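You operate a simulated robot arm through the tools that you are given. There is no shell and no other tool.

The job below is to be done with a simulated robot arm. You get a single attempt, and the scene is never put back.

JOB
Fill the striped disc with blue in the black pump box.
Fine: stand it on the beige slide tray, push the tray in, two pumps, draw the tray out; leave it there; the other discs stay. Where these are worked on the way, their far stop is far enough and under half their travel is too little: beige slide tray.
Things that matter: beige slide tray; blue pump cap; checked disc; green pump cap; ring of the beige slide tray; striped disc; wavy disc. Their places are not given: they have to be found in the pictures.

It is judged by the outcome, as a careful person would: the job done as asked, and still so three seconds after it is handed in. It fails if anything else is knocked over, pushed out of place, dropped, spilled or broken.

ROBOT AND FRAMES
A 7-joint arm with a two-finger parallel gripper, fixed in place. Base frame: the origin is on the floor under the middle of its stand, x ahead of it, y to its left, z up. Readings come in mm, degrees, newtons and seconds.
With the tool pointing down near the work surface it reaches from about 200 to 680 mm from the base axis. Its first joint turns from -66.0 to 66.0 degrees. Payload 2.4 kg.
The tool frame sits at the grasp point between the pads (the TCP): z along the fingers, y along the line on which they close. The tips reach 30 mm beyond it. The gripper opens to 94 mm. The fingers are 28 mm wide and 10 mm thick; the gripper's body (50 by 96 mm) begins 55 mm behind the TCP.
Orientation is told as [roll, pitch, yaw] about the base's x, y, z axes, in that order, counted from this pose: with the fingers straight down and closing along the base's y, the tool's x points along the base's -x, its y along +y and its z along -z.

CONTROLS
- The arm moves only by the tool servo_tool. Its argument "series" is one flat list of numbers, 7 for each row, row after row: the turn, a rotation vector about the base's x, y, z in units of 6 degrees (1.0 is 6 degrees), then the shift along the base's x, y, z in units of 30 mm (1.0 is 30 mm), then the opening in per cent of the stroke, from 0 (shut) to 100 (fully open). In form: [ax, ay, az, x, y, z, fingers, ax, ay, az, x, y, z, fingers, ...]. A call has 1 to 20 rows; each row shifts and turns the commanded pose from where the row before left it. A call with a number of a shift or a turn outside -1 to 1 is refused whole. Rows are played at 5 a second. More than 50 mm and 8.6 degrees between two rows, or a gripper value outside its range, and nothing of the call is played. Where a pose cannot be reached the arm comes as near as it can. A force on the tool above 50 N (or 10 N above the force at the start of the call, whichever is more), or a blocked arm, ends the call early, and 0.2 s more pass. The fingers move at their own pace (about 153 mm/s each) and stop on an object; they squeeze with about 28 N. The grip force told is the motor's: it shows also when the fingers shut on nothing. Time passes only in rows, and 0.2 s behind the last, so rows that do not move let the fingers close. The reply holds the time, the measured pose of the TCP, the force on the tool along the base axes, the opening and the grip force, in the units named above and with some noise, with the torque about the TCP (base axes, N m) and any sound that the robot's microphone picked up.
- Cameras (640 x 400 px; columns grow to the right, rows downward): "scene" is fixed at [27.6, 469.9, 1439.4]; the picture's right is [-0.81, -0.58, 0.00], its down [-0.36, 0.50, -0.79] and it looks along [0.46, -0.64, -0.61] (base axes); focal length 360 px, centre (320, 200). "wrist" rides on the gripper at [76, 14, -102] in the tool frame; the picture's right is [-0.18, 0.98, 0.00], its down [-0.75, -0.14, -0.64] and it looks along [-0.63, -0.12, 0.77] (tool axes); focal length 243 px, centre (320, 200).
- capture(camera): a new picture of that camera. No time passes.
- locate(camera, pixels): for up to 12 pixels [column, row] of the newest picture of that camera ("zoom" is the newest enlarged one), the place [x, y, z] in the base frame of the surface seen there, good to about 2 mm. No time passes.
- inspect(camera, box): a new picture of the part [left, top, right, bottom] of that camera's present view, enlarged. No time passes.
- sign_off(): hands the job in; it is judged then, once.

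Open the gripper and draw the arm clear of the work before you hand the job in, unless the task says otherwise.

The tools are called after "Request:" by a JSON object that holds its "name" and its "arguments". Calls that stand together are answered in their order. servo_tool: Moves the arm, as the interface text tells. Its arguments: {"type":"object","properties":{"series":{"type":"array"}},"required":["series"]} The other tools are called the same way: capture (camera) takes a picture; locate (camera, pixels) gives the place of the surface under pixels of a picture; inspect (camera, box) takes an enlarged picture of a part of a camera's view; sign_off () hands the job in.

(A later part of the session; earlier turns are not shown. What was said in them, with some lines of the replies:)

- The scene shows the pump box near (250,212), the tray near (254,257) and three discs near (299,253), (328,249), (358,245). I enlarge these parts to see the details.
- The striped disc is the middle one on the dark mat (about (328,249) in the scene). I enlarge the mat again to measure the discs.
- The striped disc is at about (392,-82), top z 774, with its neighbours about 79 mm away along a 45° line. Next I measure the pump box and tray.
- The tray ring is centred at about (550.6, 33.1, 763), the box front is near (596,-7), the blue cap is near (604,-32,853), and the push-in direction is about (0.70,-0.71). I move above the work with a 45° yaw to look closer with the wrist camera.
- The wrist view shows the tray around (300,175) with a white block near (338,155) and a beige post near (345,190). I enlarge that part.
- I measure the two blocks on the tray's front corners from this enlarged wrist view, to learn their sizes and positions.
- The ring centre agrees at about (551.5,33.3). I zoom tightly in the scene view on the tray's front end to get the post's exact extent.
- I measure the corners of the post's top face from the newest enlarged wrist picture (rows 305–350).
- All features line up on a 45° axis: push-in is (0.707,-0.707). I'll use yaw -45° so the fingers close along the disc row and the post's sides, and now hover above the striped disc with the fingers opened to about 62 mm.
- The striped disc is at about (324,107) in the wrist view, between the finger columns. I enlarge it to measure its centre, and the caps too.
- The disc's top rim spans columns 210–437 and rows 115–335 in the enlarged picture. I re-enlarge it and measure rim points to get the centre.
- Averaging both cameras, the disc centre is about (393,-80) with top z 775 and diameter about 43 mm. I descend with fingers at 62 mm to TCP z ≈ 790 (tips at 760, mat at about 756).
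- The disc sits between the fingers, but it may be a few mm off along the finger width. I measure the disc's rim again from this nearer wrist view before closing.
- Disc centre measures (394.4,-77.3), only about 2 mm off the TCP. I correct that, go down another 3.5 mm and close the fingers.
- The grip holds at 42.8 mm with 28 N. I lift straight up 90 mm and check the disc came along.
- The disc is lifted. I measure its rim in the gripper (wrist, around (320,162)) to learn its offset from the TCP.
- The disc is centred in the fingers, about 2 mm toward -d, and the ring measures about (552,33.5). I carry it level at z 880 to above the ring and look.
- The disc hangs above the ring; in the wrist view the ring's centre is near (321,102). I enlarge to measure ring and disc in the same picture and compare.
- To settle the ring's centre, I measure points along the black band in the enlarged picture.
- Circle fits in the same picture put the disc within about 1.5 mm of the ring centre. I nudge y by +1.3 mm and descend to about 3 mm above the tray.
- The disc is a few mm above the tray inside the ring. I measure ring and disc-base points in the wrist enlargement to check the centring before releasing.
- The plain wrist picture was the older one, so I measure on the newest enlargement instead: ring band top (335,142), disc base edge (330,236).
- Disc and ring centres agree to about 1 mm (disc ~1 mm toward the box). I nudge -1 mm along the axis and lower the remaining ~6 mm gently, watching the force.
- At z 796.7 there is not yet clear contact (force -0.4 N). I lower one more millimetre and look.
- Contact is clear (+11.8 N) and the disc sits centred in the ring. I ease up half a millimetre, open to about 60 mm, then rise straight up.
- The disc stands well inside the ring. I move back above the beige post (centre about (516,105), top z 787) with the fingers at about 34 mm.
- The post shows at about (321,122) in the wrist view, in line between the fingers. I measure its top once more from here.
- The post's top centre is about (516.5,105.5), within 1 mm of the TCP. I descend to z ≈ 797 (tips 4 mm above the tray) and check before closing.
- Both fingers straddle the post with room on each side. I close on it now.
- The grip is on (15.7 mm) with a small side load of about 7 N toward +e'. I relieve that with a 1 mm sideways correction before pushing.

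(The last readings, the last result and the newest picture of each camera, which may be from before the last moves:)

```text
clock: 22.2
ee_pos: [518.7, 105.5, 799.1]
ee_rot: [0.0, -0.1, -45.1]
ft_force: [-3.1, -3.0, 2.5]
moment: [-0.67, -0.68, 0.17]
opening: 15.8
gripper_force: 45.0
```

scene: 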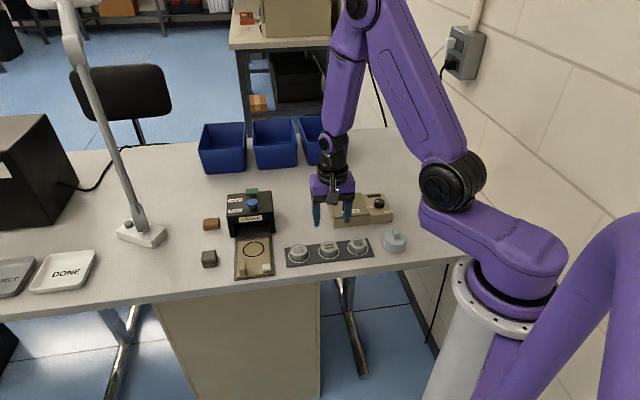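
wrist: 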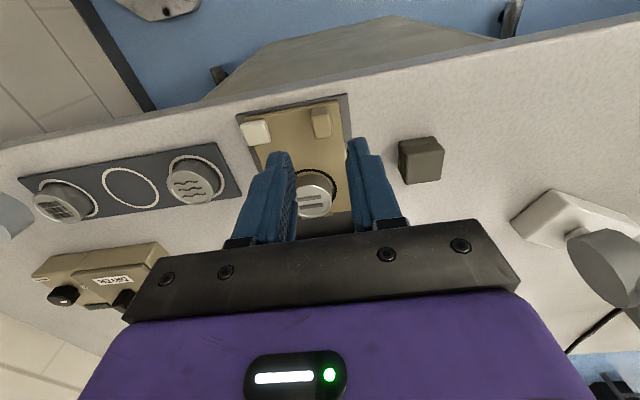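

Side load is now small (about -4 N). I start pushing gently along (0.707,-0.707), 20 mm in small steps.

Request:
{"name": "servo_tool", "arguments": {"series": [0, 0, 0, -0.006, -0.006, 0, 5, 0, 0, 0, 0.06, -0.06, 0, 5, 0, 0, 0, 0.1, -0.1, 0, 5, 0, 0, 0, 0.15, -0.15, 0, 5, 0, 0, 0, 0.15, -0.15, 0, 5, 0, 0, 0, 0, 0, 0, 5]}}

Request:
{"name": "inspect", "arguments": {"camera": "scene", "box": [200, 190, 300, 290]}}

Request:
{"name": "capture", "arguments": {"camera": "wrist"}}

```text
clock: 23.6
ee_pos: [532.1, 92.2, 798.8]
ee_rot: [0.0, 0.0, -45.0]
ft_force: [6.3, 6.2, -23.1]
moment: [0.57, 0.23, -0.1]
opening: 15.9
gripper_force: 44.9
```

```text
4.00 times, centred on (250, 240) of scene
```

zoom: 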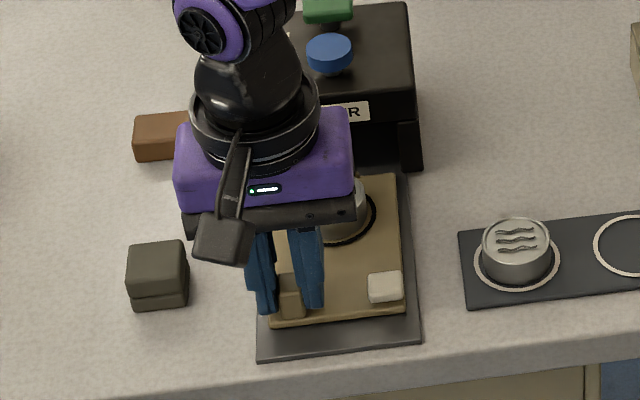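

```text
taken
```

wrist: 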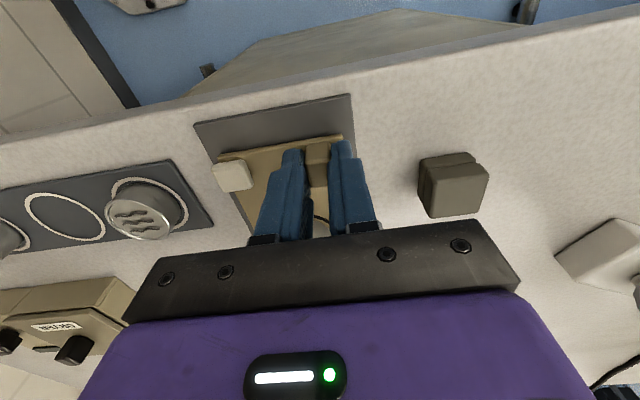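

The tray and white block moved in together about 19 mm. The tool is being pulled down (-23 N), so I lower 1.2 mm, correct sideways 0.4 mm and push another 20 mm.

Request:
{"name": "servo_tool", "arguments": {"series": [0, 0, 0, 0.01, 0.01, -0.04, 5, 0, 0, 0, 0.1, -0.1, 0, 5, 0, 0, 0, 0.15, -0.15, 0, 5, 0, 0, 0, 0.15, -0.15, 0, 5, 0, 0, 0, 0.1, -0.1, 0, 5, 0, 0, 0, 0, 0, 0, 5]}}

```text
clock: 25.0
ee_pos: [547.6, 77.5, 798.0]
ee_rot: [0.2, 0.0, -45.0]
ft_force: [-2.9, -2.2, 15.5]
moment: [0.42, 0.67, 0.11]
opening: 15.7
gripper_force: 45.2
```

About 40 mm in, with forces moderate (+15 N up). I raise 0.6 mm and push another 21 mm.

Request:
{"name": "servo_tool", "arguments": {"series": [0, 0, 0, -0.004, -0.004, 0.02, 5, 0, 0, 0, 0.1, -0.1, 0, 5, 0, 0, 0, 0.15, -0.15, 0, 5, 0, 0, 0, 0.15, -0.15, 0, 5, 0, 0, 0, 0.1, -0.1, 0, 5, 0, 0, 0, 0, 0, 0, 5]}}

Request:
{"name": "inspect", "arguments": {"camera": "scene", "box": [200, 180, 300, 280]}}

Request:
{"name": "capture", "arguments": {"camera": "wrist"}}

```text
clock: 26.4
ee_pos: [561.8, 61.7, 797.9]
ee_rot: [0.1, 0.0, -45.1]
ft_force: [-7.6, -8.7, 33.1]
moment: [-0.25, 0.25, 0.1]
opening: 15.8
gripper_force: 45.1
```

```text
4.00 times, centred on (250, 230) of scene
```

zoom: 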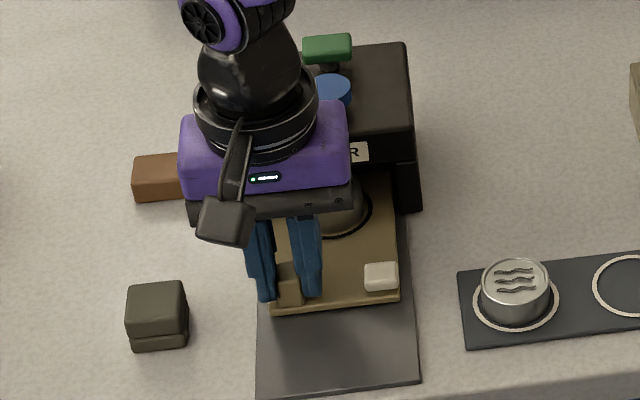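

```text
taken
```

wrist: 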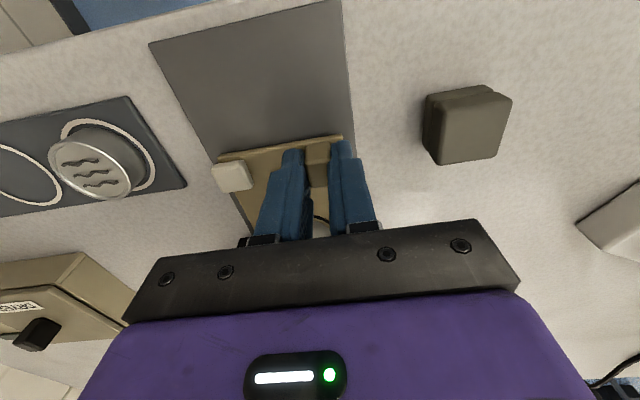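

About 61 mm in; upward load is +33 N, so I raise 1.5 mm and shift sideways 0.6 mm first, then read the forces before pushing further.

Request:
{"name": "servo_tool", "arguments": {"series": [0, 0, 0, -0.012, -0.012, 0.045, 5, 0, 0, 0, 0, 0, 0, 5]}}

```text
clock: 27.0
ee_pos: [561.9, 62.4, 798.3]
ee_rot: [0.2, 0.0, -44.9]
ft_force: [-3.2, -3.8, 5.5]
moment: [-0.96, -0.97, -0.08]
opening: 15.8
gripper_force: 44.9
```

Forces are down to a few newtons. I push another 18 mm in small steps.

Request:
{"name": "servo_tool", "arguments": {"series": [0, 0, 0, 0.1, -0.1, 0, 5, 0, 0, 0, 0.12, -0.12, 0, 5, 0, 0, 0, 0.12, -0.12, 0, 5, 0, 0, 0, 0.08, -0.08, 0, 5, 0, 0, 0, 0, 0, 0, 5]}}

Request:
{"name": "inspect", "arguments": {"camera": "scene", "box": [200, 180, 300, 280]}}

```text
clock: 28.2
ee_pos: [573.2, 50.8, 799.0]
ee_rot: [0.0, 0.1, -45.0]
ft_force: [2.8, 4.3, -15.2]
moment: [0.88, 0.52, 0.02]
opening: 15.9
gripper_force: 45.3
```

```text
4.00 times, centred on (250, 230) of scene
```

zoom: 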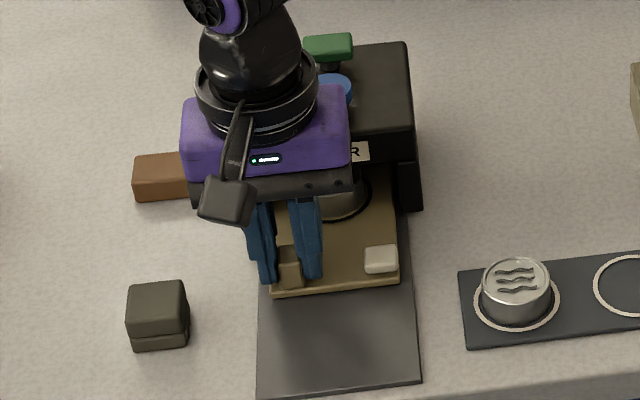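

77 mm in and still moving freely. I lower 0.7 mm and push another 18 mm.

Request:
{"name": "servo_tool", "arguments": {"series": [0, 0, 0, 0.005, 0.005, -0.02, 5, 0, 0, 0, 0.1, -0.1, 0, 5, 0, 0, 0, 0.12, -0.12, 0, 5, 0, 0, 0, 0.12, -0.12, 0, 5, 0, 0, 0, 0.08, -0.08, 0, 5, 0, 0, 0, 0, 0, 0, 5]}}

Request:
{"name": "inspect", "arguments": {"camera": "scene", "box": [200, 180, 300, 280]}}

```text
clock: 29.6
ee_pos: [585.1, 37.8, 797.8]
ee_rot: [-0.2, 0.2, -44.9]
ft_force: [-13.3, 10.2, -4.8]
moment: [-0.17, -0.39, -0.25]
opening: 16.1
gripper_force: 45.3
```

```text
4.00 times, centred on (250, 230) of scene
```

zoom: 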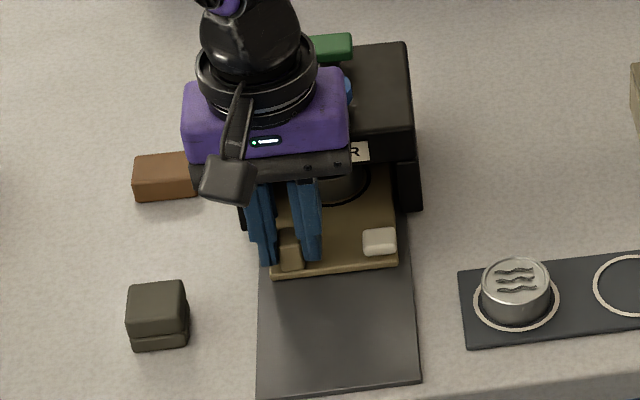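

At 95 mm a resistance of about 17 N against the push appears. Before pushing more I look closely at the disc under the box to see whether it is the end stop or a snag.

Request:
{"name": "inspect", "arguments": {"camera": "scene", "box": [250, 205, 310, 255]}}

Request:
{"name": "capture", "arguments": {"camera": "wrist"}}

```text
8.00 times, centred on (280, 230) of scene
```

zoom: 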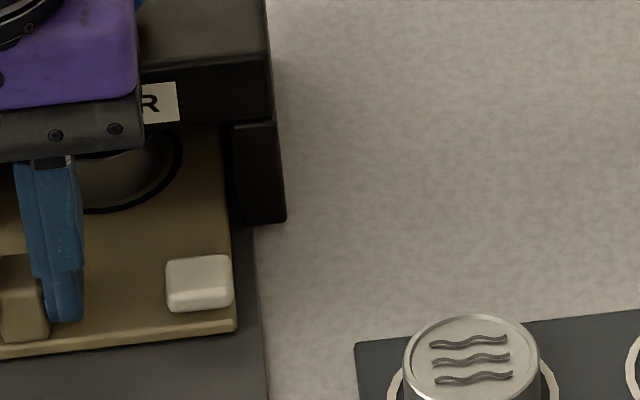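

```text
taken
```

wrist: 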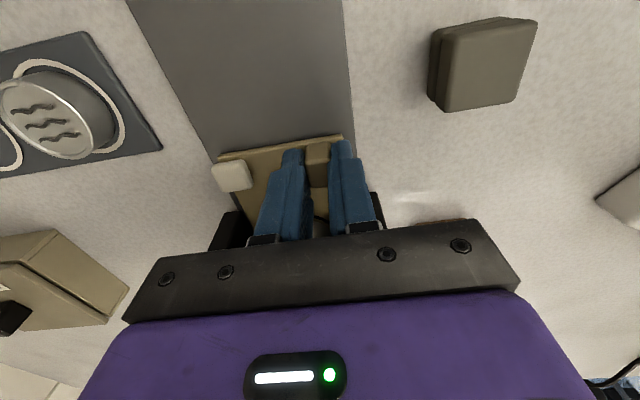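

I measure the white block and tray front corner in the newest views to get the tray's true displacement.

Request:
{"name": "inspect", "arguments": {"camera": "scene", "box": [230, 215, 290, 265]}}

Request:
{"name": "locate", "arguments": {"camera": "zoom", "pixels": [[360, 193], [393, 240], [250, 120], [290, 122], [330, 100], [240, 128], [340, 80], [265, 75], [335, 125], [170, 255]]}}

```text
8.00 times, centred on (260, 240) of scene
```

zoom: 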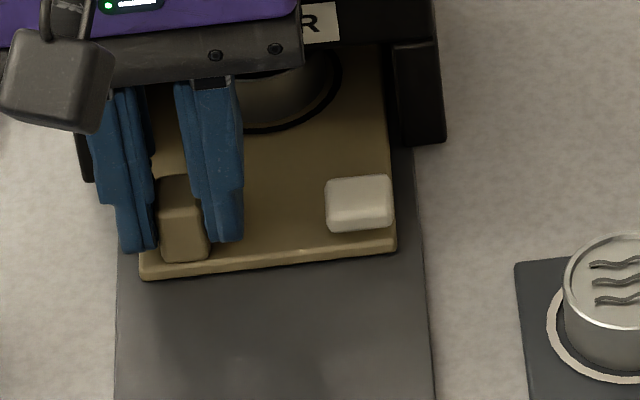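

```text
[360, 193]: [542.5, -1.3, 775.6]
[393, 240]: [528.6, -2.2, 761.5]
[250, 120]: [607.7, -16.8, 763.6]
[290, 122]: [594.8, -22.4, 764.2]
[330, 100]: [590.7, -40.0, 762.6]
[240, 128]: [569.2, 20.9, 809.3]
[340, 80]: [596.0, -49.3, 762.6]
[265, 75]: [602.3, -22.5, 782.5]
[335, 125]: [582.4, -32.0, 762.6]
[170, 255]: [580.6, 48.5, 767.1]
```

The tray moved 95 mm and the disc is still centred in its ring, so this is probably the far stop. I push 3 mm more in small steps to confirm by the force.

Request:
{"name": "servo_tool", "arguments": {"series": [0, 0, 0, 0.025, -0.025, 0, 5, 0, 0, 0, 0.025, -0.025, 0, 5, 0, 0, 0, 0.02, -0.02, 0, 5, 0, 0, 0, 0, 0, 0, 5]}}

Request:
{"name": "inspect", "arguments": {"camera": "scene", "box": [230, 215, 290, 265]}}

Request:
{"name": "locate", "arguments": {"camera": "zoom", "pixels": [[360, 193], [393, 240]]}}

```text
clock: 30.6
ee_pos: [585.6, 37.8, 798.6]
ee_rot: [-0.3, 0.5, -44.8]
ft_force: [-24.0, 20.8, 3.5]
moment: [0.91, 0.08, -0.56]
opening: 15.7
gripper_force: 45.0
```

```text
8.00 times, centred on (260, 240) of scene
```

zoom: 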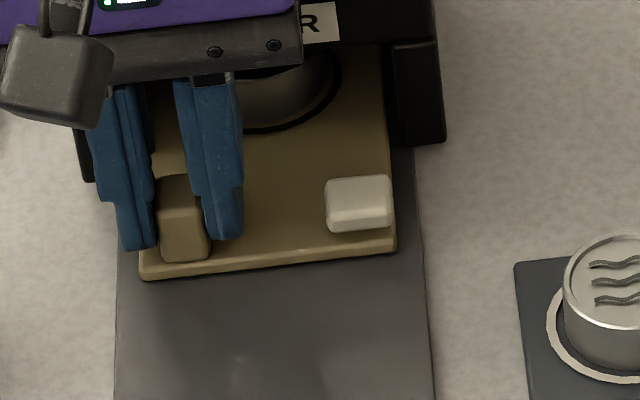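

```text
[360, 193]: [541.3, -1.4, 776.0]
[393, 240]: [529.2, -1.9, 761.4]
```

The tray no longer moves and the force rises to 32 N: the far stop is reached. I ease the load by 3 mm of command, open the fingers, and rise straight up.

Request:
{"name": "servo_tool", "arguments": {"series": [0, 0, 0, -0.07, 0.07, 0, 5, 0, 0, 0, 0, 0, 0, 5, 0, 0, 0, 0, 0, 0, 20, 0, 0, 0, 0, 0, 0, 36, 0, 0, 0, 0, 0, 0, 36, 0, 0, 0, 0, 0, 0, 36]}}

Request:
{"name": "inspect", "arguments": {"camera": "scene", "box": [230, 215, 290, 265]}}

Request:
{"name": "locate", "arguments": {"camera": "zoom", "pixels": [[360, 193], [393, 240]]}}

```text
clock: 32.0
ee_pos: [586.8, 36.9, 798.6]
ee_rot: [-0.1, 0.0, -44.9]
ft_force: [0.0, -0.2, -0.3]
moment: [0.01, -0.02, -0.01]
opening: 33.6
gripper_force: 0.0
```

```text
8.00 times, centred on (260, 240) of scene
```

zoom: 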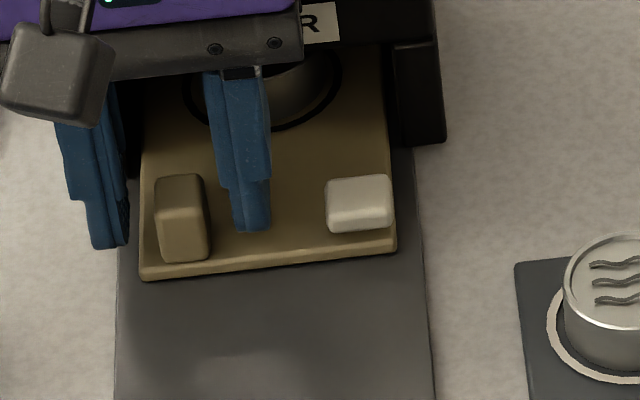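

```text
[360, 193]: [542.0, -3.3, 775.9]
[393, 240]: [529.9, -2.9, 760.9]
```

The tray stays at the stop with zero load on the tool. I rise about 130 mm, clear of the box, and look at the pump caps.

Request:
{"name": "servo_tool", "arguments": {"series": [0, 0, 0, 0, 0, 0.4, 36, 0, 0, 0, 0, 0, 0.8, 36, 0, 0, 0, 0, 0, 1, 36, 0, 0, 0, 0, 0, 1, 36, 0, 0, 0, 0, 0, 0.8, 36, 0, 0, 0, 0, 0, 0.4, 36, 0, 0, 0, 0, 0, 0, 36]}}

Request:
{"name": "capture", "arguments": {"camera": "wrist"}}

Request:
{"name": "inspect", "arguments": {"camera": "scene", "box": [200, 170, 300, 270]}}

```text
clock: 33.6
ee_pos: [587.6, 36.1, 931.6]
ee_rot: [0.0, 0.0, -45.1]
ft_force: [0.4, -0.2, 0.5]
moment: [0.0, 0.02, 0.03]
opening: 33.7
gripper_force: 0.1
```

```text
taken
```

wrist: 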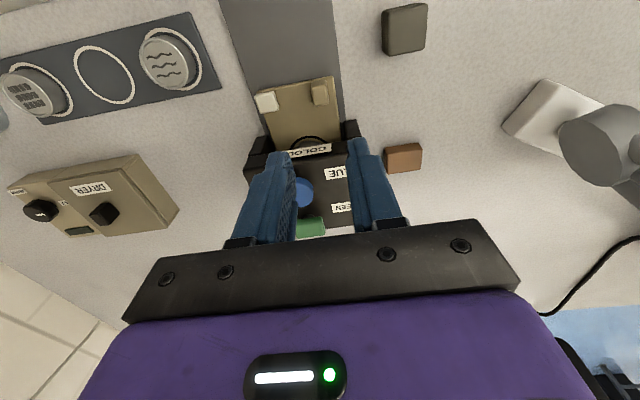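

```text
4.00 times, centred on (250, 220) of scene
```

zoom: 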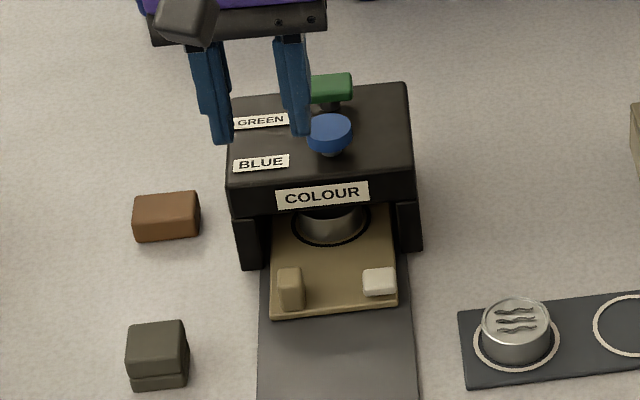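

The disc sits under the box's nozzle end. I enlarge the caps in the scene view to measure the blue cap's centre and top height.

Request:
{"name": "inspect", "arguments": {"camera": "scene", "box": [255, 185, 300, 215]}}

Request:
{"name": "inspect", "arguments": {"camera": "wrist", "box": [270, 160, 370, 245]}}

```text
13.33 times, centred on (278, 200) of scene
```

zoom: 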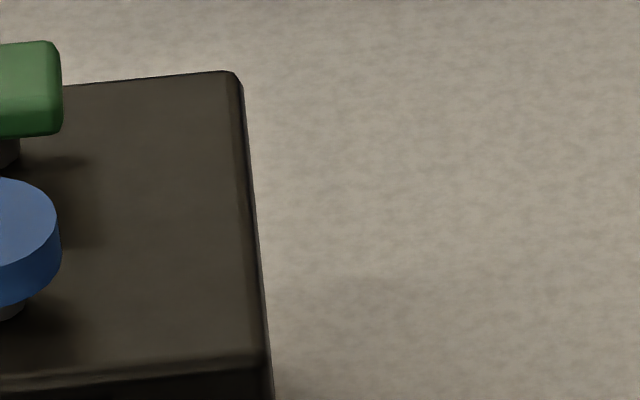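

```text
4.71 times, centred on (320, 202) of wrist
```

zoom: 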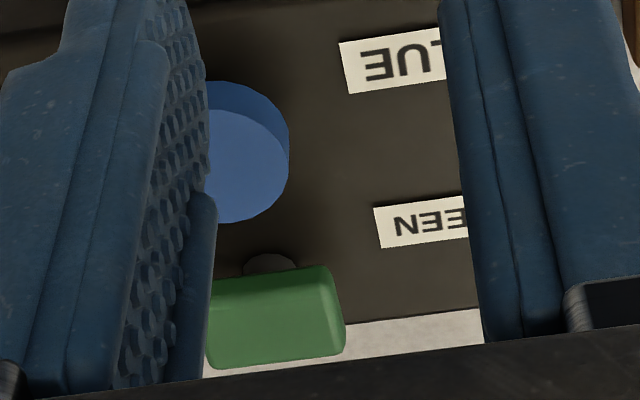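

The box was a bit off; the blue cap is at about (252,202) in the scene. I enlarge there.

Request:
{"name": "inspect", "arguments": {"camera": "scene", "box": [236, 184, 272, 214]}}

```text
13.33 times, centred on (254, 199) of scene
```

zoom: 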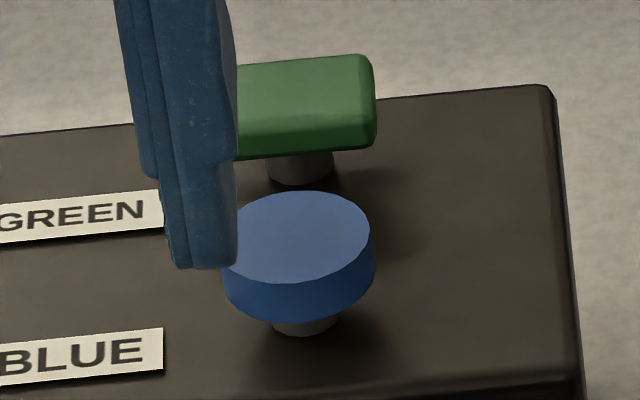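

Request:
{"name": "locate", "arguments": {"camera": "zoom", "pixels": [[368, 235], [300, 196], [295, 278], [298, 237], [345, 205], [345, 268], [250, 205], [240, 262], [300, 330], [450, 300], [310, 95], [350, 70]]}}

```text
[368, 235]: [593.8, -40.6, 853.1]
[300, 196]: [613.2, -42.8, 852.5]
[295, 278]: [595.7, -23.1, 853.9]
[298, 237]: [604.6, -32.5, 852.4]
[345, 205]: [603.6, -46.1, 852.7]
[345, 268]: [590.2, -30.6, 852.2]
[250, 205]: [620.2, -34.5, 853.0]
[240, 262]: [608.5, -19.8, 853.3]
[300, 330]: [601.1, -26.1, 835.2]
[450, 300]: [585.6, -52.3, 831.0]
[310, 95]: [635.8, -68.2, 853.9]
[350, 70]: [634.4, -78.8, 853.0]
```

The blue cap's centre is (605,-32.7) with top z 853 and diameter about 30 mm; the green one is about 45 mm further in. I shut the fingers and move above the blue cap with the tips about 15 mm over it.

Request:
{"name": "servo_tool", "arguments": {"series": [0, 0, 0, 0.07, -0.27, 0, 20, 0, 0, 0, 0.15, -0.58, 0, 0, 0, 0, 0, 0.16, -0.62, 0, 0, 0, 0, 0, 0.14, -0.56, 0, 0, 0, 0, 0, 0.06, -0.26, 0, 0, 0, 0, 0, 0, 0, -0.5, 0, 0, 0, 0, 0, 0, -0.6, 0, 0, 0, 0, 0, 0, 0, 0]}}

Request:
{"name": "capture", "arguments": {"camera": "wrist"}}

Request:
{"name": "inspect", "arguments": {"camera": "scene", "box": [215, 165, 295, 245]}}

```text
clock: 35.4
ee_pos: [604.0, -32.8, 898.3]
ee_rot: [0.1, 0.0, -45.0]
ft_force: [0.2, 0.6, 0.2]
moment: [0.05, 0.02, -0.01]
opening: 0.0
gripper_force: 28.0
```

```text
taken
```

wrist: 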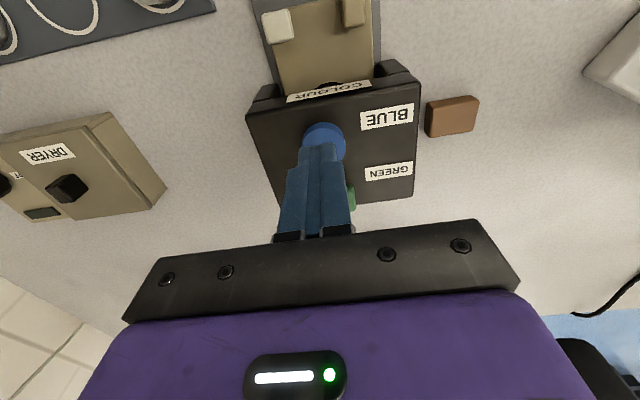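

```text
5.00 times, centred on (255, 205) of scene
```

zoom: 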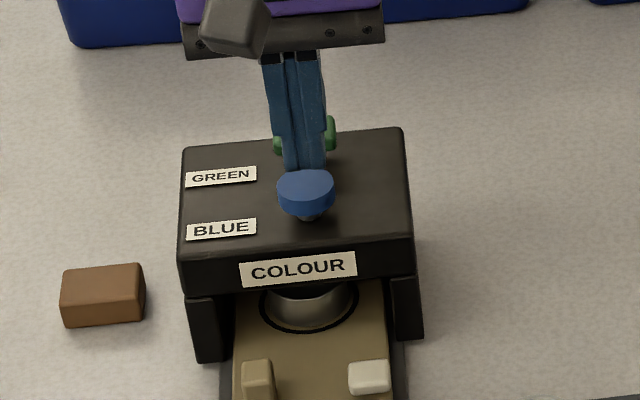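

The shut fingertips are centred about 15 mm above the blue cap. I lower to just above the cap first.

Request:
{"name": "servo_tool", "arguments": {"series": [0, 0, 0, 0.015, 0, -0.25, 0, 0, 0, 0, 0, 0, -0.2, 0, 0, 0, 0, 0, 0, 0, 0]}}

Request:
{"name": "inspect", "arguments": {"camera": "scene", "box": [232, 175, 277, 220]}}

```text
clock: 36.2
ee_pos: [605.4, -33.0, 884.3]
ee_rot: [0.0, 0.0, -45.0]
ft_force: [0.7, -0.4, -0.3]
moment: [0.01, -0.01, 0.01]
opening: 0.0
gripper_force: 28.4
```

```text
8.89 times, centred on (254, 198) of scene
```

zoom: 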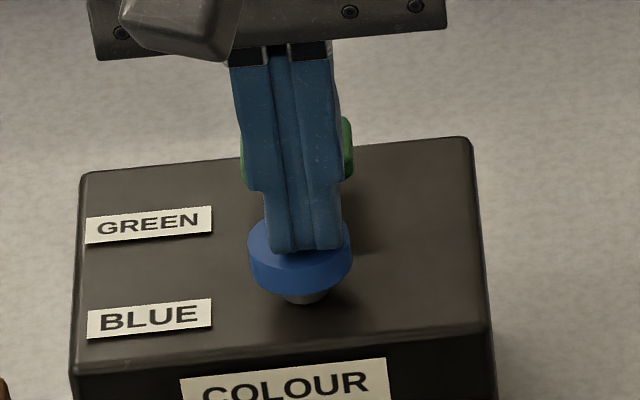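

The tips hover about 1 mm over the blue cap, well centred. I press down 5 mm slowly and read the force.

Request:
{"name": "servo_tool", "arguments": {"series": [0, 0, 0, 0, 0, -0.06, 0, 0, 0, 0, 0, 0, -0.06, 0, 0, 0, 0, 0, 0, -0.06, 0, 0, 0, 0, 0, 0, 0, 0]}}

```text
clock: 37.2
ee_pos: [603.6, -32.8, 878.6]
ee_rot: [0.2, 0.0, -45.0]
ft_force: [0.9, -0.5, 1.2]
moment: [0.02, 0.0, 0.02]
opening: 0.2
gripper_force: 27.9
```

Only about 1 N so far at z 878.6. I press another 5 mm.

Request:
{"name": "servo_tool", "arguments": {"series": [0, 0, 0, 0.02, 0, -0.06, 0, 0, 0, 0, 0, 0, -0.06, 0, 0, 0, 0, 0, 0, -0.05, 0, 0, 0, 0, 0, 0, 0, 0]}}

Request:
{"name": "inspect", "arguments": {"camera": "scene", "box": [232, 175, 277, 220]}}

```text
clock: 38.2
ee_pos: [605.4, -31.8, 874.8]
ee_rot: [0.0, 0.0, -45.0]
ft_force: [-1.8, -1.1, 4.5]
moment: [0.0, 0.07, 0.01]
opening: 0.0
gripper_force: 28.1
```

```text
8.89 times, centred on (254, 198) of scene
```

zoom: 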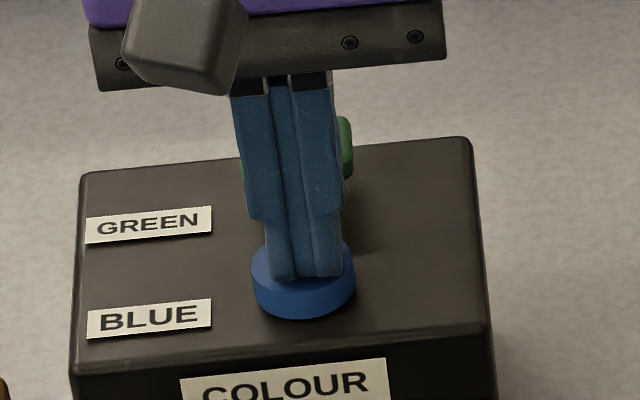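

The cap is down about 8 mm with 4.5 N of spring force. I keep pressing toward the bottom of its stroke.

Request:
{"name": "servo_tool", "arguments": {"series": [0, 0, 0, 0, 0, -0.05, 0, 0, 0, 0, 0, 0, -0.05, 0, 0, 0, 0, 0, 0, -0.05, 0, 0, 0, 0, 0, 0, 0, 0]}}

Request:
{"name": "inspect", "arguments": {"camera": "scene", "box": [232, 175, 277, 220]}}

```text
clock: 39.2
ee_pos: [605.8, -32.3, 870.6]
ee_rot: [0.1, -0.2, -44.9]
ft_force: [-6.1, -2.1, 32.1]
moment: [-0.06, 0.23, 0.12]
opening: 0.1
gripper_force: 27.9
```

```text
8.89 times, centred on (254, 198) of scene
```

zoom: 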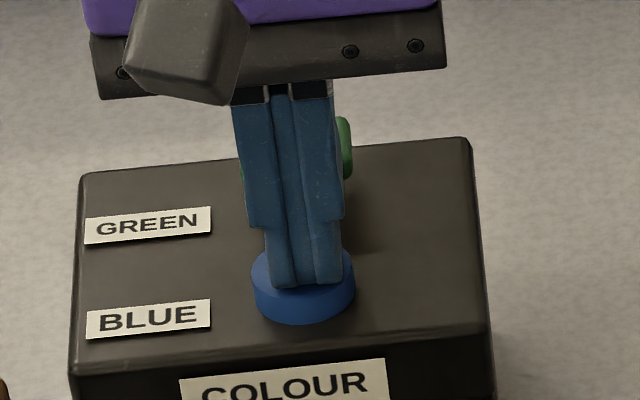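

The force jumped to 32 N: the cap is bottomed after a stroke of about 12 mm. That is pump one; I rise clear of the cap so it returns fully, and check.

Request:
{"name": "servo_tool", "arguments": {"series": [0, 0, 0, 0, 0, 0, 0, 0, 0, 0, 0, 0, 0.15, 0, 0, 0, 0, 0, 0, 0.2, 0, 0, 0, 0, 0, 0, 0.2, 0, 0, 0, 0, 0, 0, 0.15, 0, 0, 0, 0, 0, 0, 0, 0]}}

Request:
{"name": "inspect", "arguments": {"camera": "scene", "box": [232, 175, 277, 240]}}

```text
clock: 40.6
ee_pos: [605.2, -31.2, 890.3]
ee_rot: [-0.1, 0.0, -45.1]
ft_force: [-0.3, -0.4, -1.1]
moment: [0.0, -0.02, 0.03]
opening: 0.0
gripper_force: 27.5
```

```text
6.15 times, centred on (254, 208) of scene
```

zoom: 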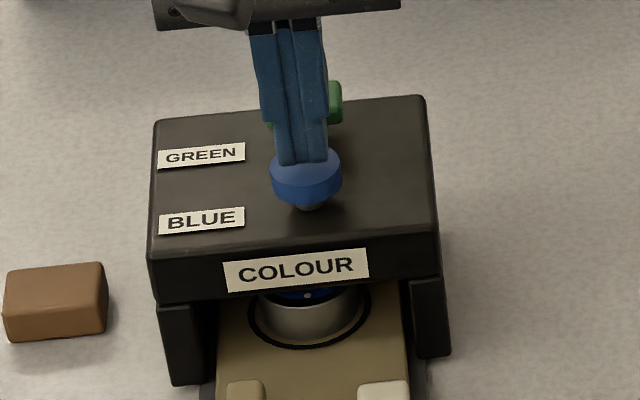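

The disc's top now shows blue and the cap is back up. I do the second pump: down the same 21 mm of command, slowly at the end.

Request:
{"name": "servo_tool", "arguments": {"series": [0, 0, 0, 0, 0, -0.15, 0, 0, 0, 0, 0, 0, -0.15, 0, 0, 0, 0, 0, 0, -0.1, 0, 0, 0, 0, 0, 0, -0.1, 0, 0, 0, 0, 0, 0, -0.08, 0, 0, 0, 0, 0, 0, -0.07, 0, 0, 0, 0, 0, 0, -0.05, 0, 0, 0, 0, 0, 0, 0, 0]}}

Request:
{"name": "inspect", "arguments": {"camera": "scene", "box": [232, 175, 277, 240]}}

```text
clock: 42.4
ee_pos: [604.6, -31.5, 871.7]
ee_rot: [0.2, -0.2, -45.1]
ft_force: [0.0, 2.5, 31.2]
moment: [0.13, 0.11, -0.09]
opening: 0.1
gripper_force: 28.7
```

```text
6.15 times, centred on (254, 208) of scene
```

zoom: 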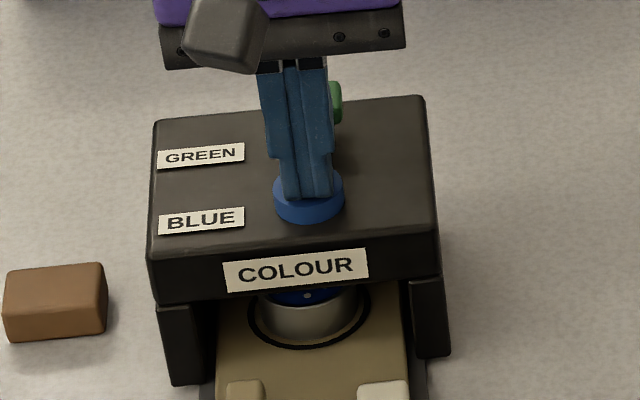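

Bottomed again at 31 N, pump two done, with more blue in the disc. I rise well clear (to about z 935) and check.

Request:
{"name": "servo_tool", "arguments": {"series": [0, 0, 0, 0, 0, 0, 0, 0, 0, 0, 0, 0, 0.15, 0, 0, 0, 0, 0, 0, 0.2, 0, 0, 0, 0, 0, 0, 0.3, 0, 0, 0, 0, 0, 0, 0.6, 0, 0, 0, 0, 0, 0, 0.6, 0, 0, 0, 0, 0, 0, 0.3, 0, 0, 0, 0, 0, 0, 0, 0]}}

Request:
{"name": "inspect", "arguments": {"camera": "scene", "box": [220, 180, 290, 260]}}

```text
clock: 44.2
ee_pos: [604.8, -31.1, 934.7]
ee_rot: [-0.1, 0.1, -45.0]
ft_force: [-0.6, -0.5, 0.3]
moment: [0.02, 0.0, 0.0]
opening: 0.0
gripper_force: 27.9
```

```text
5.00 times, centred on (255, 220) of scene
```

zoom: 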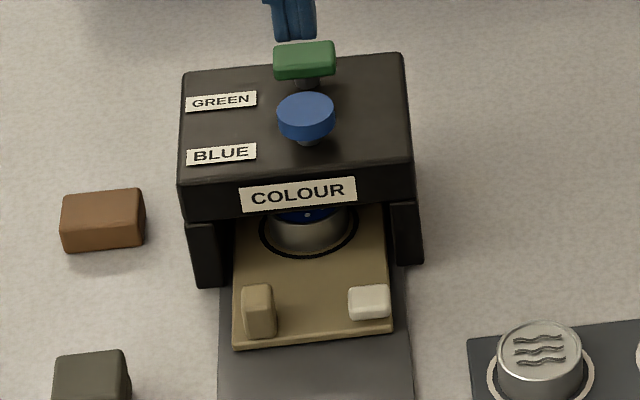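

Both caps are up and the disc has blue on top. I go back above the post, now at about (584.7,38.5), with the fingers opening to 34 mm.

Request:
{"name": "servo_tool", "arguments": {"series": [0, 0, 0, -0.08, 0.28, 0, 0, 0, 0, 0, -0.17, 0.58, 0, 15, 0, 0, 0, -0.17, 0.6, 0, 36, 0, 0, 0, -0.17, 0.58, 0, 36, 0, 0, 0, -0.08, 0.28, 0, 36, 0, 0, 0, 0, 0, -0.6, 36, 0, 0, 0, 0, 0, -0.9, 36, 0, 0, 0, 0, 0, -0.6, 36, 0, 0, 0, 0, 0, 0, 36]}}

Request:
{"name": "capture", "arguments": {"camera": "wrist"}}

Request:
{"name": "inspect", "arguments": {"camera": "scene", "box": [210, 180, 300, 270]}}

```text
clock: 46.2
ee_pos: [583.9, 38.4, 870.4]
ee_rot: [-0.1, 0.1, -44.9]
ft_force: [-0.3, 0.1, 0.4]
moment: [0.01, -0.01, -0.02]
opening: 34.0
gripper_force: 0.0
```

```text
taken
```

wrist: 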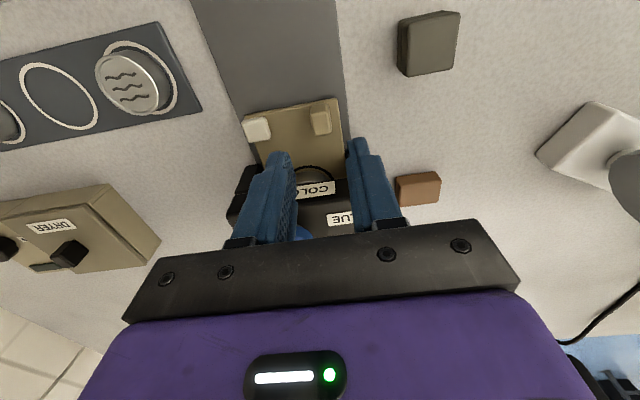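

```text
4.44 times, centred on (255, 225) of scene
```

zoom: 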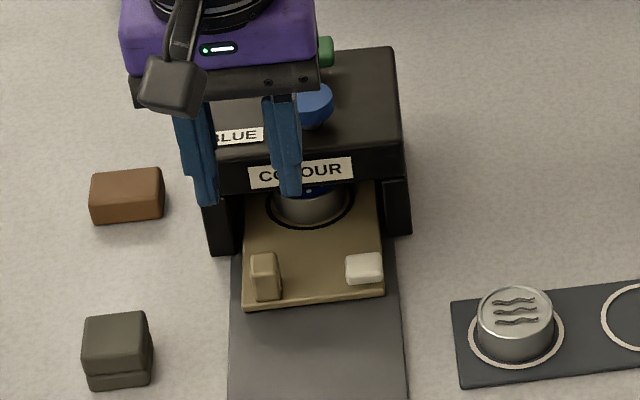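

The post is at (321,121) in the wrist view, the same alignment as the first grip. I descend to z ≈ 798, then close on it.

Request:
{"name": "servo_tool", "arguments": {"series": [0, 0, 0, 0.01, 0.01, -0.5, 36, 0, 0, 0, 0, 0, -0.8, 36, 0, 0, 0, 0, 0, -0.7, 36, 0, 0, 0, 0, 0, -0.4, 36, 0, 0, 0, 0, 0, 0, 36]}}

Request:
{"name": "inspect", "arguments": {"camera": "wrist", "box": [220, 80, 420, 250]}}

```text
clock: 47.4
ee_pos: [585.3, 39.2, 798.6]
ee_rot: [0.0, 0.0, -45.0]
ft_force: [-0.5, 0.5, -0.7]
moment: [0.01, 0.01, 0.01]
opening: 33.8
gripper_force: 0.0
```

```text
2.35 times, centred on (320, 165) of wrist
```

zoom: 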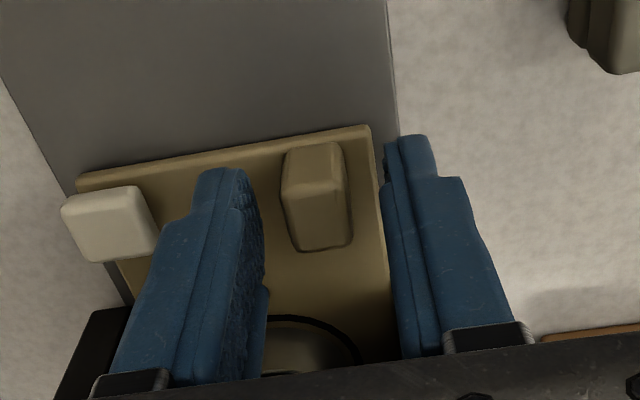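

The post sits about half a millimetre toward -e' of where I want it. I make that small shift and close the fingers.

Request:
{"name": "servo_tool", "arguments": {"series": [0, 0, 0, -0.012, -0.012, 0, 36, 0, 0, 0, 0, 0, 0, 20, 0, 0, 0, 0, 0, 0, 8, 0, 0, 0, 0, 0, 0, 5, 0, 0, 0, 0, 0, 0, 5]}}

Request:
{"name": "inspect", "arguments": {"camera": "wrist", "box": [220, 80, 420, 250]}}

```text
clock: 48.6
ee_pos: [586.2, 38.7, 798.8]
ee_rot: [-0.1, 0.0, -45.0]
ft_force: [2.3, 2.3, -2.3]
moment: [-0.07, -0.16, -0.04]
opening: 15.8
gripper_force: 44.9
```

```text
2.35 times, centred on (320, 165) of wrist
```

zoom: 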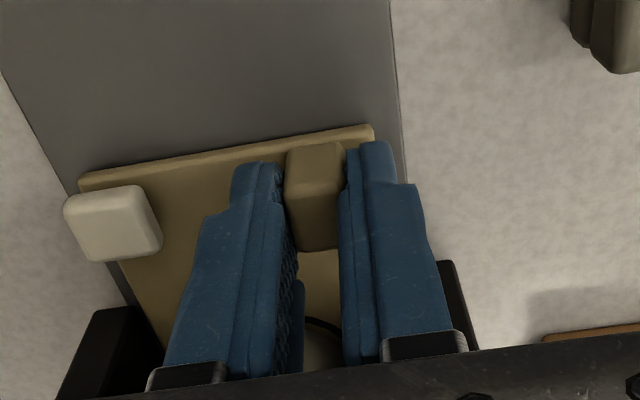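

The grip is on with only small forces. I draw the tray out along (-0.707,0.707), slowly, first 20 mm.

Request:
{"name": "servo_tool", "arguments": {"series": [0, 0, 0, -0.06, 0.06, 0, 5, 0, 0, 0, -0.1, 0.1, 0, 5, 0, 0, 0, -0.13, 0.13, 0, 5, 0, 0, 0, -0.13, 0.13, 0, 5, 0, 0, 0, -0.06, 0.06, 0, 5, 0, 0, 0, 0, 0, 0, 5]}}

Request:
{"name": "inspect", "arguments": {"camera": "scene", "box": [210, 190, 300, 280]}}

```text
clock: 50.0
ee_pos: [571.1, 53.2, 798.7]
ee_rot: [0.0, 0.0, -45.1]
ft_force: [6.9, 7.9, -0.5]
moment: [0.62, 0.4, -0.1]
opening: 15.5
gripper_force: 45.3
```

```text
4.44 times, centred on (255, 235) of scene
```

zoom: 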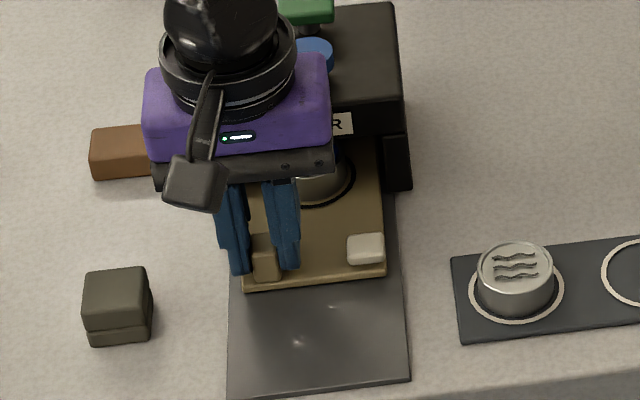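

The tray came out 21 mm with the disc. I correct 0.5 mm sideways and draw another 24 mm.

Request:
{"name": "servo_tool", "arguments": {"series": [0, 0, 0, 0.012, 0.012, 0, 5, 0, 0, 0, -0.1, 0.1, 0, 5, 0, 0, 0, -0.15, 0.15, 0, 5, 0, 0, 0, -0.15, 0.15, 0, 5, 0, 0, 0, -0.15, 0.15, 0, 5, 0, 0, 0, 0, 0, 0, 5]}}

```text
clock: 51.4
ee_pos: [554.6, 68.9, 798.5]
ee_rot: [0.1, -0.1, -45.0]
ft_force: [1.0, 2.9, 11.7]
moment: [-0.43, -0.4, -0.03]
opening: 15.7
gripper_force: 45.1
```

Forces are modest at about 44 mm out. I raise 0.5 mm and draw another 24 mm.

Request:
{"name": "servo_tool", "arguments": {"series": [0, 0, 0, 0, 0, 0.017, 5, 0, 0, 0, -0.1, 0.1, 0, 5, 0, 0, 0, -0.15, 0.15, 0, 5, 0, 0, 0, -0.15, 0.15, 0, 5, 0, 0, 0, -0.15, 0.15, 0, 5, 0, 0, 0, 0, 0, 0, 5]}}

Request:
{"name": "inspect", "arguments": {"camera": "scene", "box": [210, 190, 300, 280]}}

```text
clock: 52.8
ee_pos: [537.0, 85.4, 798.9]
ee_rot: [-0.1, -0.1, -44.9]
ft_force: [1.7, 2.0, 17.7]
moment: [-0.46, -0.53, -0.03]
opening: 16.0
gripper_force: 45.7
```

```text
4.44 times, centred on (255, 235) of scene
```

zoom: 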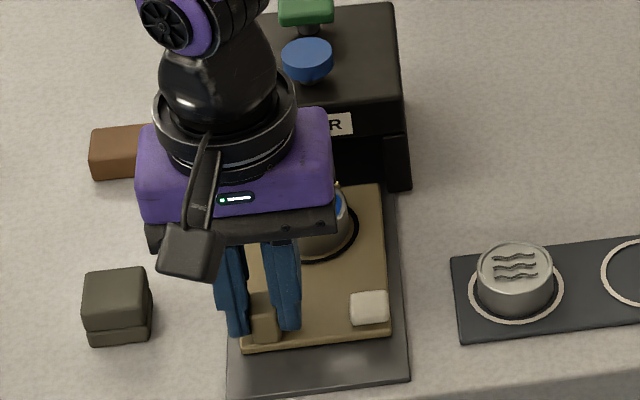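

About 68 mm out of 95. I raise 0.8 mm and draw another 20 mm, then will feel for the stop.

Request:
{"name": "servo_tool", "arguments": {"series": [0, 0, 0, 0, 0, 0.025, 5, 0, 0, 0, -0.1, 0.1, 0, 5, 0, 0, 0, -0.14, 0.14, 0, 5, 0, 0, 0, -0.14, 0.14, 0, 5, 0, 0, 0, -0.08, 0.08, 0, 5, 0, 0, 0, 0, 0, 0, 5]}}

```text
clock: 54.2
ee_pos: [523.0, 100.6, 799.3]
ee_rot: [-0.1, 0.0, -45.0]
ft_force: [7.4, 7.7, -32.2]
moment: [0.21, -0.41, -0.05]
opening: 16.1
gripper_force: 44.9
```

About 88 mm out; the tool is pulled down 32 N, so I lower 1.3 mm and correct sideways, then draw the last several millimetres gently.

Request:
{"name": "servo_tool", "arguments": {"series": [0, 0, 0, 0.01, 0.01, -0.043, 5, 0, 0, 0, -0.03, 0.03, 0, 5, 0, 0, 0, -0.05, 0.05, 0, 5, 0, 0, 0, -0.05, 0.05, 0, 5, 0, 0, 0, -0.03, 0.03, 0, 5, 0, 0, 0, 0, 0, 0, 5]}}

Request:
{"name": "inspect", "arguments": {"camera": "scene", "box": [225, 215, 285, 285]}}

```text
clock: 55.6
ee_pos: [519.3, 104.8, 799.4]
ee_rot: [0.0, 0.0, -44.9]
ft_force: [4.3, 4.9, -14.6]
moment: [0.18, -0.03, -0.22]
opening: 15.8
gripper_force: 45.2
```

```text
5.71 times, centred on (255, 250) of scene
```

zoom: 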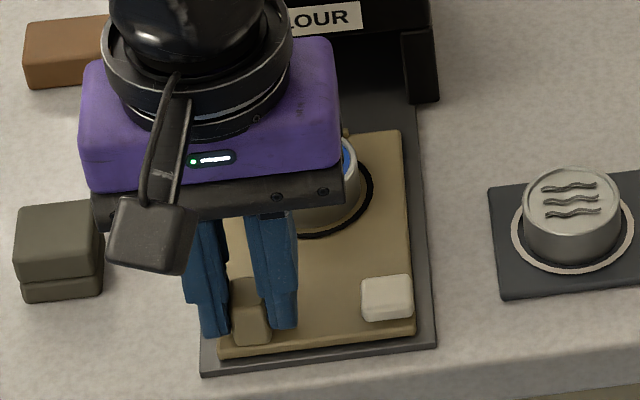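

About 94 mm out with no end-stop force yet. I draw 3 mm more to feel the out stop.

Request:
{"name": "servo_tool", "arguments": {"series": [0, 0, 0, 0.006, 0.006, -0.02, 5, 0, 0, 0, -0.03, 0.03, 0, 5, 0, 0, 0, -0.03, 0.03, 0, 5, 0, 0, 0, -0.02, 0.02, 0, 5, 0, 0, 0, 0, 0, 0, 5]}}

Request:
{"name": "inspect", "arguments": {"camera": "scene", "box": [230, 235, 280, 285]}}

Request:
{"name": "locate", "arguments": {"camera": "zoom", "pixels": [[413, 250], [413, 280], [450, 305]]}}

```text
clock: 56.8
ee_pos: [518.6, 106.0, 799.2]
ee_rot: [0.1, -0.2, -45.1]
ft_force: [5.7, -6.1, 3.7]
moment: [0.46, 0.69, 0.18]
opening: 15.9
gripper_force: 45.4
```

```text
8.00 times, centred on (255, 260) of scene
```

zoom: 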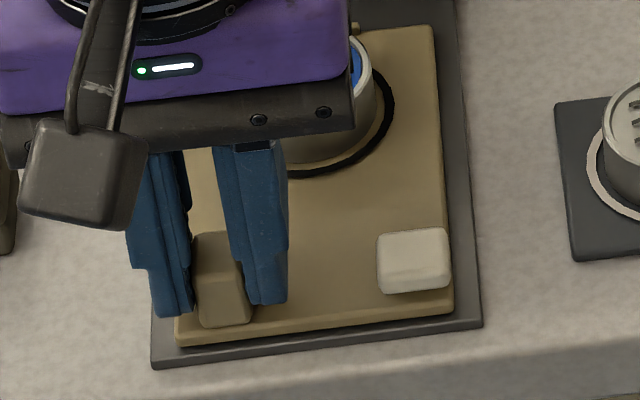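

```text
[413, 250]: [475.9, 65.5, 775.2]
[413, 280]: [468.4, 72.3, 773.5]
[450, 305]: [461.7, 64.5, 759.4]
```

The tray is back at its starting place (white block at (475.9,65.5), as before) and the out stop pushes back at about 8 N. I open the fingers and rise straight up.

Request:
{"name": "servo_tool", "arguments": {"series": [0, 0, 0, 0.01, -0.01, 0, 5, 0, 0, 0, 0, 0, 0, 20, 0, 0, 0, 0, 0, 0, 36, 0, 0, 0, 0, 0, 0, 36, 0, 0, 0, 0, 0, 0.4, 36, 0, 0, 0, 0, 0, 0.8, 36, 0, 0, 0, 0, 0, 1, 36, 0, 0, 0, 0, 0, 1, 36, 0, 0, 0, 0, 0, 0.8, 36, 0, 0, 0, 0, 0, 0, 36]}}

Request:
{"name": "capture", "arguments": {"camera": "wrist"}}

Request:
{"name": "inspect", "arguments": {"camera": "scene", "box": [210, 190, 300, 290]}}

```text
clock: 59.0
ee_pos: [515.9, 105.2, 918.0]
ee_rot: [0.0, 0.0, -45.1]
ft_force: [-0.1, -0.3, 0.2]
moment: [0.01, 0.01, 0.02]
opening: 33.9
gripper_force: 0.1
```

```text
taken
```

wrist: 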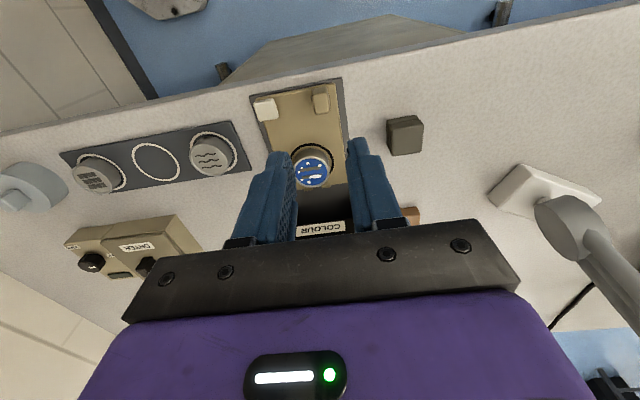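

```text
4.00 times, centred on (255, 240) of scene
```

zoom: 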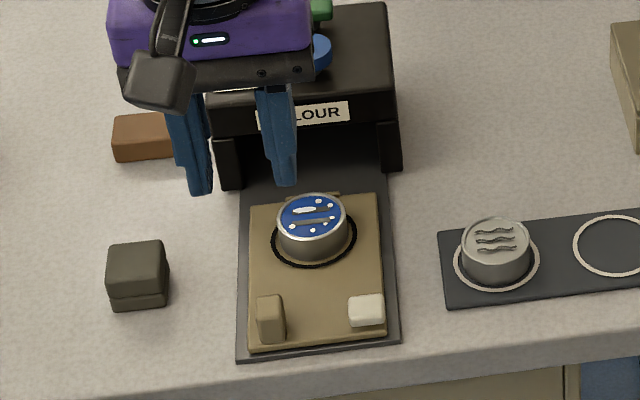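

The disc is filled blue, stands in the ring, and the tray is fully out; the other discs are untouched. I raise and draw the arm back, opening the gripper, then take a last look.

Request:
{"name": "servo_tool", "arguments": {"series": [0, 0, 0, 0, 0, 0.6, 36, 0, 0, 0, -0.3, -0.2, 0.8, 60, 0, 0, 0, -0.6, -0.3, 0.8, 100, 0, 0, 0, -0.7, -0.4, 0.8, 100, 0, 0, 0, -0.7, -0.4, 0.8, 100, 0, 0, 0, -0.6, -0.4, 0.6, 100, 0, 0, 0, -0.3, -0.2, 0.3, 100, 0, 0, 0, 0, 0, 0, 100, 0, 0, 0, 0, 0, 0, 100]}}

Request:
{"name": "capture", "arguments": {"camera": "scene"}}

Request:
{"name": "inspect", "arguments": {"camera": "scene", "box": [210, 180, 400, 285]}}

```text
clock: 61.0
ee_pos: [419.8, 49.6, 1058.1]
ee_rot: [0.0, 0.1, -45.0]
ft_force: [0.2, -0.3, -0.1]
moment: [-0.04, -0.03, 0.01]
opening: 93.9
gripper_force: 0.1
```

```text
taken
```

scene: 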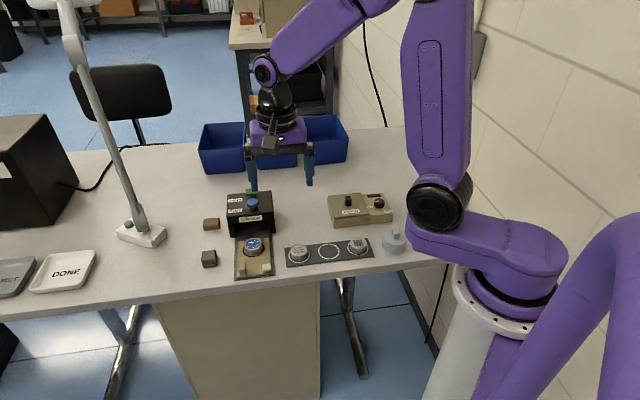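

```text
3.37 times, centred on (305, 232) of scene
```

zoom: 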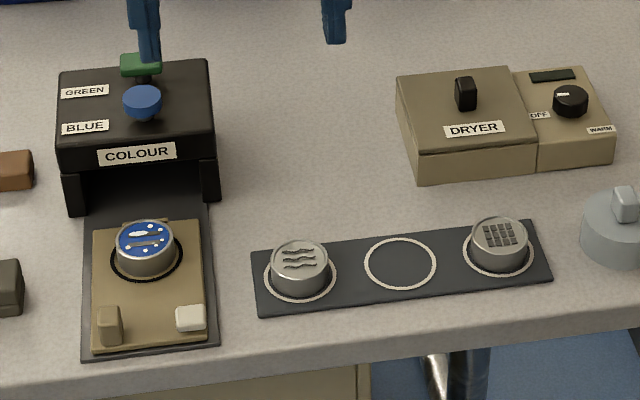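

The last view shows the blue-filled striped disc in the tray's ring at (253,247), the tray fully out, both caps up, the wavy and checked discs in place, and the arm clear with the gripper open. I hand the job in.

Request:
{"name": "sign_off", "arguments": {}}

```text
The job is handed in.
```

The striped disc is filled with blue and is standing in the ring of the beige slide tray, which is drawn fully out. I have handed the job in.

- **Tray:** I pushed it in about 95 mm to its far stop. Afterwards I drew it back out to where it started.
- **Pumps:** I pressed the blue cap twice, each time to the bottom of its stroke. I did not touch the green cap, and both caps are up again.
- **Other items:** The wavy and checked discs are still on their rings. The small white block on the tray's front corner moved in and out with the tray and is back where it started. Nothing else was moved.
- **Arm:** The gripper is open and drawn clear of the work.
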